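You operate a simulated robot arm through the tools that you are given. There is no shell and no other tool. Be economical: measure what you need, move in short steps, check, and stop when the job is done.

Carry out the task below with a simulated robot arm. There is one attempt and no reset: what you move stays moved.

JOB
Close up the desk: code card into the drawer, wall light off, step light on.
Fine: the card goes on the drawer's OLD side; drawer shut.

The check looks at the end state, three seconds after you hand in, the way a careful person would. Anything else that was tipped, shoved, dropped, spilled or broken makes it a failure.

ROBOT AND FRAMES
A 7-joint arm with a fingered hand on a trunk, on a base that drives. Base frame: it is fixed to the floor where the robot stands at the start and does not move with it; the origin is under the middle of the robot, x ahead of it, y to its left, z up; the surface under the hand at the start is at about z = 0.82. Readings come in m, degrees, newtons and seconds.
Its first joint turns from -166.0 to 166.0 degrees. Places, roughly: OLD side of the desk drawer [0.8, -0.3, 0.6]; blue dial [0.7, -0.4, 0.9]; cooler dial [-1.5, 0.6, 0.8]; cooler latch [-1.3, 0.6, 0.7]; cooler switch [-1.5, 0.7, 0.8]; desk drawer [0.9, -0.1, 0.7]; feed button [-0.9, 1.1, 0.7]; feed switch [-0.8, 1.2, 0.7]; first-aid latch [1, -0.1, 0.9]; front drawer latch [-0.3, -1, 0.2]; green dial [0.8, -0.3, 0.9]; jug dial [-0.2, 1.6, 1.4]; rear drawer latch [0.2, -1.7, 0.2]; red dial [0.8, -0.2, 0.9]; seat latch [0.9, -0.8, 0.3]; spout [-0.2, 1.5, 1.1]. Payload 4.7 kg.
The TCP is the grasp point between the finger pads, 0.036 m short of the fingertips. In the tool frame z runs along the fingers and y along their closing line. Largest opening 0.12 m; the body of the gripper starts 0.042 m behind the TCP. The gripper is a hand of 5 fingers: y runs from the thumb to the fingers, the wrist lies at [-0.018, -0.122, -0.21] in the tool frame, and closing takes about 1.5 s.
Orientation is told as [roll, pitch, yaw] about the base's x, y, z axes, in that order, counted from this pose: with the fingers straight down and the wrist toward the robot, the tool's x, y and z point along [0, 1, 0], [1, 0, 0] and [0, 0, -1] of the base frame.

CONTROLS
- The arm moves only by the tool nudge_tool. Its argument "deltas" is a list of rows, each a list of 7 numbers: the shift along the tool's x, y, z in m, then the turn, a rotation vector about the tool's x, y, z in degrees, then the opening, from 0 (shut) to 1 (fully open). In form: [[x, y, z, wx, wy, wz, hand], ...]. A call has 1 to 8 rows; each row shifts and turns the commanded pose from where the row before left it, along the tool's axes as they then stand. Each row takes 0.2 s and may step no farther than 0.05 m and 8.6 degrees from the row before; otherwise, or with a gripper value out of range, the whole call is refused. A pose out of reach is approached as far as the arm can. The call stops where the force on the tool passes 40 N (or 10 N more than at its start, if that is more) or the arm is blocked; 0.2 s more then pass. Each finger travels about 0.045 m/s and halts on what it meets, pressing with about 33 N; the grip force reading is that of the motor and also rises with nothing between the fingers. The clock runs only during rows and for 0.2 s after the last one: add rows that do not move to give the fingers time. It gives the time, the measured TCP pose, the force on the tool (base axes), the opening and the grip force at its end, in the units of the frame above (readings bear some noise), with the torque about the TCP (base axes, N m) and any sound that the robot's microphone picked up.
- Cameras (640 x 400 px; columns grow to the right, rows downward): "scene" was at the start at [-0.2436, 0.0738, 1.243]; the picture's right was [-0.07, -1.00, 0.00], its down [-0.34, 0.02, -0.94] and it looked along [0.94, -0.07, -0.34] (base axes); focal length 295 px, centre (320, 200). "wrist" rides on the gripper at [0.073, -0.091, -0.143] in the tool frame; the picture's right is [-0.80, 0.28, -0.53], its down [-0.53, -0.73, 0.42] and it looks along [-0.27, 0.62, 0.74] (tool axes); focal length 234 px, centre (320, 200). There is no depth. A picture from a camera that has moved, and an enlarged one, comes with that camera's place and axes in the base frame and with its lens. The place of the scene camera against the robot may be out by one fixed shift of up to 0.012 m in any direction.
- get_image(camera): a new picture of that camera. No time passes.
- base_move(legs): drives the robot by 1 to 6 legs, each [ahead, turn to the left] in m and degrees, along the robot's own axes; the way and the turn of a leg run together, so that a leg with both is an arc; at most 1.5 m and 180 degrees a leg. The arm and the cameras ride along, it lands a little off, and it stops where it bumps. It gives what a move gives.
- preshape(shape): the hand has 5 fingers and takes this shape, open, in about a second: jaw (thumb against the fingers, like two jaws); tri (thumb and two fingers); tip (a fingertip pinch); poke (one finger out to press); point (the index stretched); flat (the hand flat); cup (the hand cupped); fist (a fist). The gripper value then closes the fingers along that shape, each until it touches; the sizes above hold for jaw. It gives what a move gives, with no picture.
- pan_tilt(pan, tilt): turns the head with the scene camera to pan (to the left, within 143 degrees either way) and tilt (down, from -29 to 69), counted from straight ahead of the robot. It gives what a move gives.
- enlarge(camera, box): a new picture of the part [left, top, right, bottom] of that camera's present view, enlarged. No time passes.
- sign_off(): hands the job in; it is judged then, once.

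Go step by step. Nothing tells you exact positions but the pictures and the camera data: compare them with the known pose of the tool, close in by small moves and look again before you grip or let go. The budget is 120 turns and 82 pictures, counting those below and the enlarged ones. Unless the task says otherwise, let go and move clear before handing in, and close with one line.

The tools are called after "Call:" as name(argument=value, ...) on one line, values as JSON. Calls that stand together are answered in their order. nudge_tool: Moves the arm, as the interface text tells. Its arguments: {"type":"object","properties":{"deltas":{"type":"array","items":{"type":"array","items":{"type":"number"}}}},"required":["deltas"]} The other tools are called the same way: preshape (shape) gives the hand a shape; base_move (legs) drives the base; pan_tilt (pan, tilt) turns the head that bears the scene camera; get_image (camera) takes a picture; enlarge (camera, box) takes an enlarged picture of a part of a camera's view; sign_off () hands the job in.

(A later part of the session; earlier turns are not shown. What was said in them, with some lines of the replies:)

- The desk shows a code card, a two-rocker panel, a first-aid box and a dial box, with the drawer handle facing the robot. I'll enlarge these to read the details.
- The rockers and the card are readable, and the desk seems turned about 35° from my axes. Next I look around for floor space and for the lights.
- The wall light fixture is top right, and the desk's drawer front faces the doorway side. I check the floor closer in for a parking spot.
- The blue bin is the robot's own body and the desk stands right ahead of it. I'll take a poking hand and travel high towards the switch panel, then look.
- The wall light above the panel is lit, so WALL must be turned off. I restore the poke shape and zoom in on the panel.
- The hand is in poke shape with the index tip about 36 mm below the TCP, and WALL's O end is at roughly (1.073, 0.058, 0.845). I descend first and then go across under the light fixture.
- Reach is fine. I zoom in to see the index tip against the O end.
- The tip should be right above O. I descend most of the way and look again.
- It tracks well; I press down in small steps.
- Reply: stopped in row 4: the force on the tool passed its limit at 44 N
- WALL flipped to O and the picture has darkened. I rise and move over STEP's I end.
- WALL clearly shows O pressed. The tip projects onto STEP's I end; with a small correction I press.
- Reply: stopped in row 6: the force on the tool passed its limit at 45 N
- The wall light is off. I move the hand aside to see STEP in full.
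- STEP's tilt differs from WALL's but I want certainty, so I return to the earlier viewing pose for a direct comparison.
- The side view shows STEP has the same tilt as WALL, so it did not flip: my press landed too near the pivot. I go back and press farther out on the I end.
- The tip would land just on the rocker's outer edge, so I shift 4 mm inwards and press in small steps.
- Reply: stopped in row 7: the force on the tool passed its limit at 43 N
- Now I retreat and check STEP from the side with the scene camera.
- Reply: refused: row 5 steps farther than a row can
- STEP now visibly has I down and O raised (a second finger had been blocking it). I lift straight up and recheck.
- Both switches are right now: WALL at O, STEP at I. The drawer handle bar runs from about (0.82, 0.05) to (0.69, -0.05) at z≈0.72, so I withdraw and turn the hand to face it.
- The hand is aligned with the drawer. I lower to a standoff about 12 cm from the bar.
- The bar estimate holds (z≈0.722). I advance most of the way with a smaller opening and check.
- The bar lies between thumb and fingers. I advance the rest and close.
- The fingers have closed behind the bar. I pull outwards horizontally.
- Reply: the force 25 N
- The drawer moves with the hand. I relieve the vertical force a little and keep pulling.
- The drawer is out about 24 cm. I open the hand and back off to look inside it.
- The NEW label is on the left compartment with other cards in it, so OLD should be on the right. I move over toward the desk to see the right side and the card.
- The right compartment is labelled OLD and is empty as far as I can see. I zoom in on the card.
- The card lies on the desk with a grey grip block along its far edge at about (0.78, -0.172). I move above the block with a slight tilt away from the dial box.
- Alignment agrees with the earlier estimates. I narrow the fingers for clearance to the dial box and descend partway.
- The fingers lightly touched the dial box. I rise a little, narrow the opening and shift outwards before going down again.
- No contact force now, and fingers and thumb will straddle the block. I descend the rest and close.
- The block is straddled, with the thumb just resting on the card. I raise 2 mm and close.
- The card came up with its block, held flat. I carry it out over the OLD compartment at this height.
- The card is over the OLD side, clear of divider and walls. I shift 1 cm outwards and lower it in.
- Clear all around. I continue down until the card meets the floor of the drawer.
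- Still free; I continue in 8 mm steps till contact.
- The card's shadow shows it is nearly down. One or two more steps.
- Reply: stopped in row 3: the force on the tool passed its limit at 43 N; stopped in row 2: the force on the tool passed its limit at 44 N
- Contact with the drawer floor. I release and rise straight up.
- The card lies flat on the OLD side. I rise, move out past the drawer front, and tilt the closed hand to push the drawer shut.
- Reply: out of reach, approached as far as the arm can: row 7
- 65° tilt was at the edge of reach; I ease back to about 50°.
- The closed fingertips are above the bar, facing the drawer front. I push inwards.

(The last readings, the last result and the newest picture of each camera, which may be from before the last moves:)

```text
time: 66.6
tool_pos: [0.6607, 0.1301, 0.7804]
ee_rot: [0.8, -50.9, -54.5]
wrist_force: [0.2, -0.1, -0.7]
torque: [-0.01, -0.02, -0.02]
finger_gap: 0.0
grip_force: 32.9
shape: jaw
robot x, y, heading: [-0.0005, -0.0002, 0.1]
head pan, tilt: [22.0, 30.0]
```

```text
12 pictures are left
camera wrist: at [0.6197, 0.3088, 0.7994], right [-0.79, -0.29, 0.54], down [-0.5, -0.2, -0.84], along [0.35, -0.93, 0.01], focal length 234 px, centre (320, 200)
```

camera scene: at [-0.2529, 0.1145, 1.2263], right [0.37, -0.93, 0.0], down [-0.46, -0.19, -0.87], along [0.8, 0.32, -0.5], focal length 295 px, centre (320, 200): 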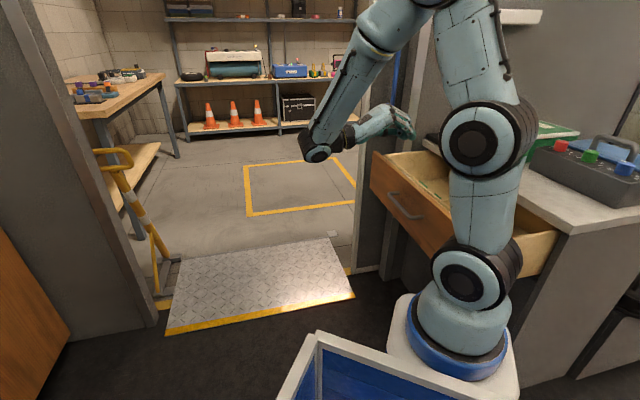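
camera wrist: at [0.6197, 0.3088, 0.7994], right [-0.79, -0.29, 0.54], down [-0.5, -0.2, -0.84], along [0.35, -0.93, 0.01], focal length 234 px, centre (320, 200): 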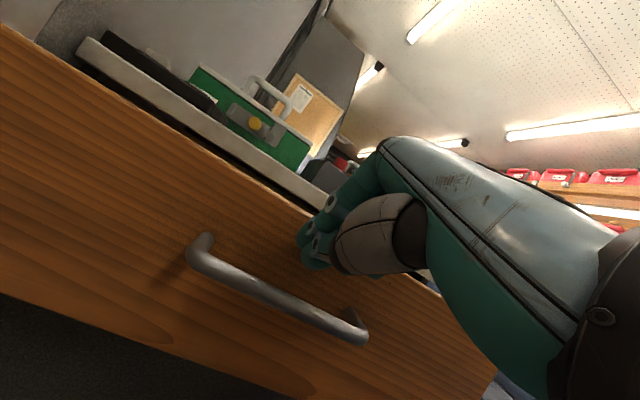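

The drawer is travelling with the push. I continue, slower near the end.

Call:
nudge_tool(deltas=[[0, 0.019, 0.0233, 0, 0, 0, 0], [0, 0.019, 0.0233, 0, 0, 0, 0], [0, 0.019, 0.0233, 0, 0, 0, 0], [0, 0.019, 0.0233, 0, 0, 0, 0], [0, 0.0095, 0.0116, 0, 0, 0, 0], [0, 0.0063, 0.0077, 0, 0, 0, 0], [0, 0.0063, 0.0077, 0, 0, 0, 0], [0, 0.0063, 0.0077, 0, 0, 0, 0]])

Call:
get_image(camera="wrist")

```text
time: 68.4
tool_pos: [0.7582, -0.0038, 0.7809]
ee_rot: [1.0, -50.9, -54.5]
wrist_force: [-0.5, 0.2, 0.0]
torque: [-0.02, -0.02, 0.03]
finger_gap: 0.0
grip_force: 32.8
shape: jaw
robot x, y, heading: [-0.0004, -0.0017, 0.1]
head pan, tilt: [22.0, 30.0]
```

```text
11 pictures are left
camera wrist: at [0.717, 0.1748, 0.8003], right [-0.79, -0.29, 0.54], down [-0.5, -0.2, -0.84], along [0.35, -0.94, 0.01], focal length 234 px, centre (320, 200)
```

wrist: 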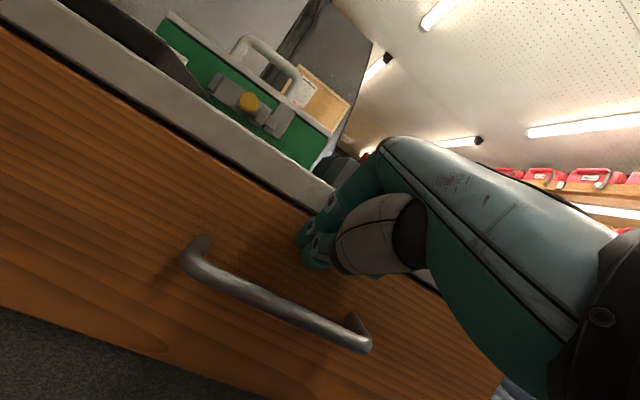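

Nearly shut; small steps until it meets the stop.

Call:
nudge_tool(deltas=[[0, 0.0032, 0.0039, 0, 0, 0, 0], [0, 0.0032, 0.0039, 0, 0, 0, 0], [0, 0.0032, 0.0039, 0, 0, 0, 0], [0, 0.0032, 0.0039, 0, 0, 0, 0], [0, 0.0032, 0.0039, 0, 0, 0, 0], [0, 0.0032, 0.0039, 0, 0, 0, 0]])

Call:
get_image(camera="wrist")

```text
time: 69.0
tool_pos: [0.7615, -0.0086, 0.7797]
ee_rot: [0.8, -51.0, -54.2]
wrist_force: [-21.7, 18.3, 7.2]
torque: [-0.03, 0.1, -0.35]
finger_gap: 0.0
grip_force: 33.1
shape: jaw
robot x, y, heading: [0.0031, -0.0039, 0.2]
head pan, tilt: [22.0, 30.0]
stopped in row 3: the force on the tool passed its limit at 48 N (the readings are from after the stop); the commanded pose is now the measured one
```

```text
10 pictures are left
camera wrist: at [0.7197, 0.1709, 0.8002], right [-0.79, -0.29, 0.54], down [-0.5, -0.21, -0.84], along [0.36, -0.93, 0.02], focal length 234 px, centre (320, 200)
```

wrist: 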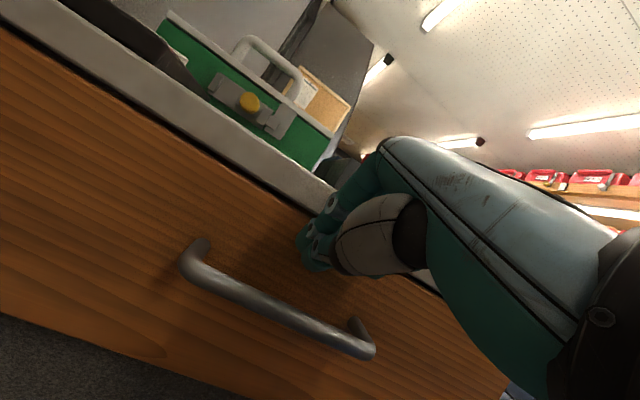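

It has met the stop. I back off and check that the drawer is flush and everything is in place.

Call:
nudge_tool(deltas=[[0, -0.019, -0.0233, 0, 0, 0, 0], [0, -0.019, -0.0233, 0, 0, 0, 0], [0, -0.019, -0.0233, 0, 0, 0, 0], [0, 0.01, -0.045, 0, 0, 0, 0], [0, 0.01, -0.045, 0, 0, 0, 0], [0, 0.02, -0.04, 0, 0, 0, 0], [0, 0.02, -0.04, 0, 0, 0, 0], [0, 0.02, -0.04, 0, 0, 0, 0]])

Call:
nudge_tool(deltas=[[0, 0, 0, 7.5, 0, 0, 0.5], [0, 0, 0, 7.5, 0, 0, 0.5], [0, 0, 0, 7.5, 0, 0, 0.5], [0, 0, 0, 7.5, 0, 0, 0.5], [0, 0, 0, 7.5, 0, 0, 0.5], [0, 0, 0, 7.5, 0, 0, 0.5]])

Call:
get_image(camera="wrist")

Call:
get_image(camera="scene")

```text
time: 70.8
tool_pos: [0.641, 0.1545, 0.9767]
ee_rot: [0.7, -51.0, -54.0]
wrist_force: [-0.3, -0.2, -0.1]
torque: [0.0, -0.01, 0.01]
finger_gap: 0.0001
grip_force: 32.6
shape: jaw
robot x, y, heading: [0.0015, 0.0012, -0.1]
head pan, tilt: [22.0, 30.0]
```

```text
time: 72.2
tool_pos: [0.6415, 0.1532, 0.9748]
ee_rot: [0.5, -5.9, -53.8]
wrist_force: [0.3, 0.1, -0.2]
torque: [0.01, -0.02, -0.03]
finger_gap: 0.0597
grip_force: 0.1
shape: jaw
robot x, y, heading: [-0.002, -0.003, 0.2]
head pan, tilt: [22.0, 30.0]
```

```text
9 pictures are left
camera wrist: at [0.6358, 0.2806, 1.1082], right [-0.52, -0.66, 0.54], down [-0.83, 0.24, -0.5], along [0.2, -0.71, -0.67], focal length 234 px, centre (320, 200)
```

wrist: 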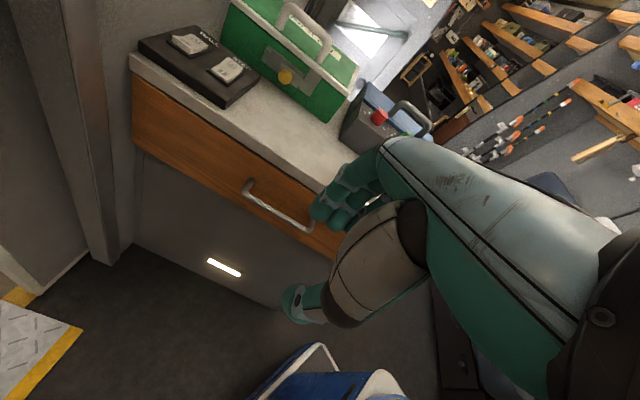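

```text
8 pictures are left
camera scene: at [-0.2535, 0.1139, 1.2263], right [0.38, -0.93, 0.0], down [-0.46, -0.19, -0.87], along [0.8, 0.33, -0.5], focal length 295 px, centre (320, 200)
```

scene: 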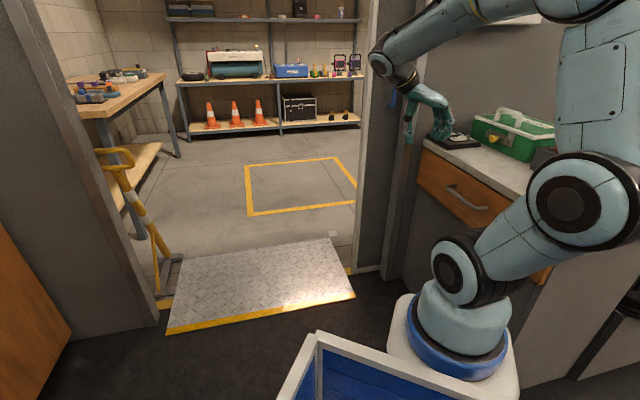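

The step light strip is lit, and the drawer looks shut. I zoom in on the drawer edge, switches and dials.

Call:
enlarge(camera="wrist", box=[120, 20, 320, 145])

Call:
enlarge(camera="wrist", box=[220, 70, 460, 250])

```text
3.20 times, centred on (220, 82) of wrist
camera zoom: at [0.6358, 0.2806, 1.1082], right [-0.52, -0.66, 0.54], down [-0.83, 0.24, -0.5], along [0.2, -0.71, -0.67], focal length 749 px, centre (640, 576)
```

zoom: 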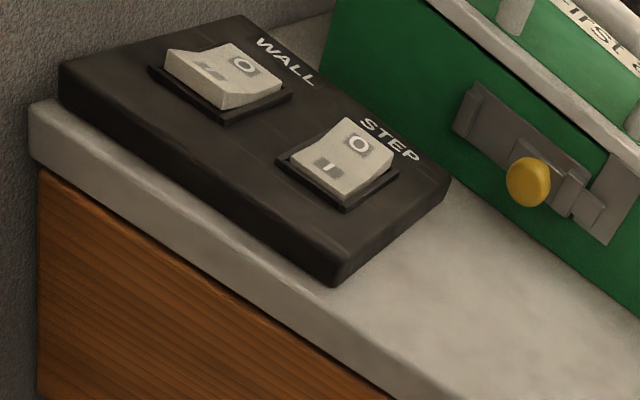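

```text
2.22 times, centred on (340, 160) of wrist
camera zoom: at [0.6358, 0.2806, 1.1082], right [-0.52, -0.66, 0.54], down [-0.83, 0.24, -0.5], along [0.2, -0.71, -0.67], focal length 520 px, centre (276, 289)
```

zoom: 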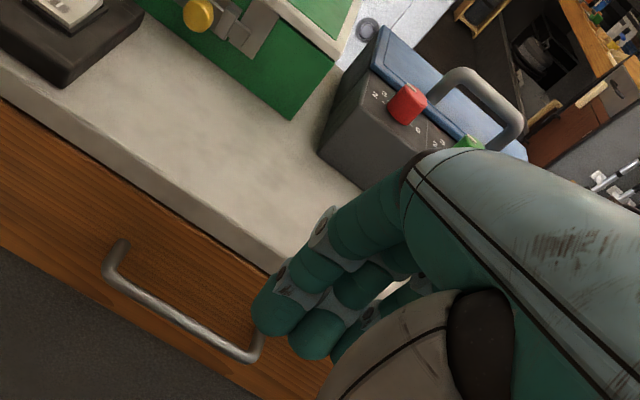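

The drawer is flush, WALL is off, STEP is on with its light lit, and the hand is clear. I hand in.

Call:
sign_off()

```text
The job is handed in.
```

The code card is lying flat on the drawer's OLD side and the drawer is shut. The wall light is off, the step light is on, and the hand is clear of the desk. My fingers brushed the dial box lightly while reaching for the card; it showed no visible shift afterwards.
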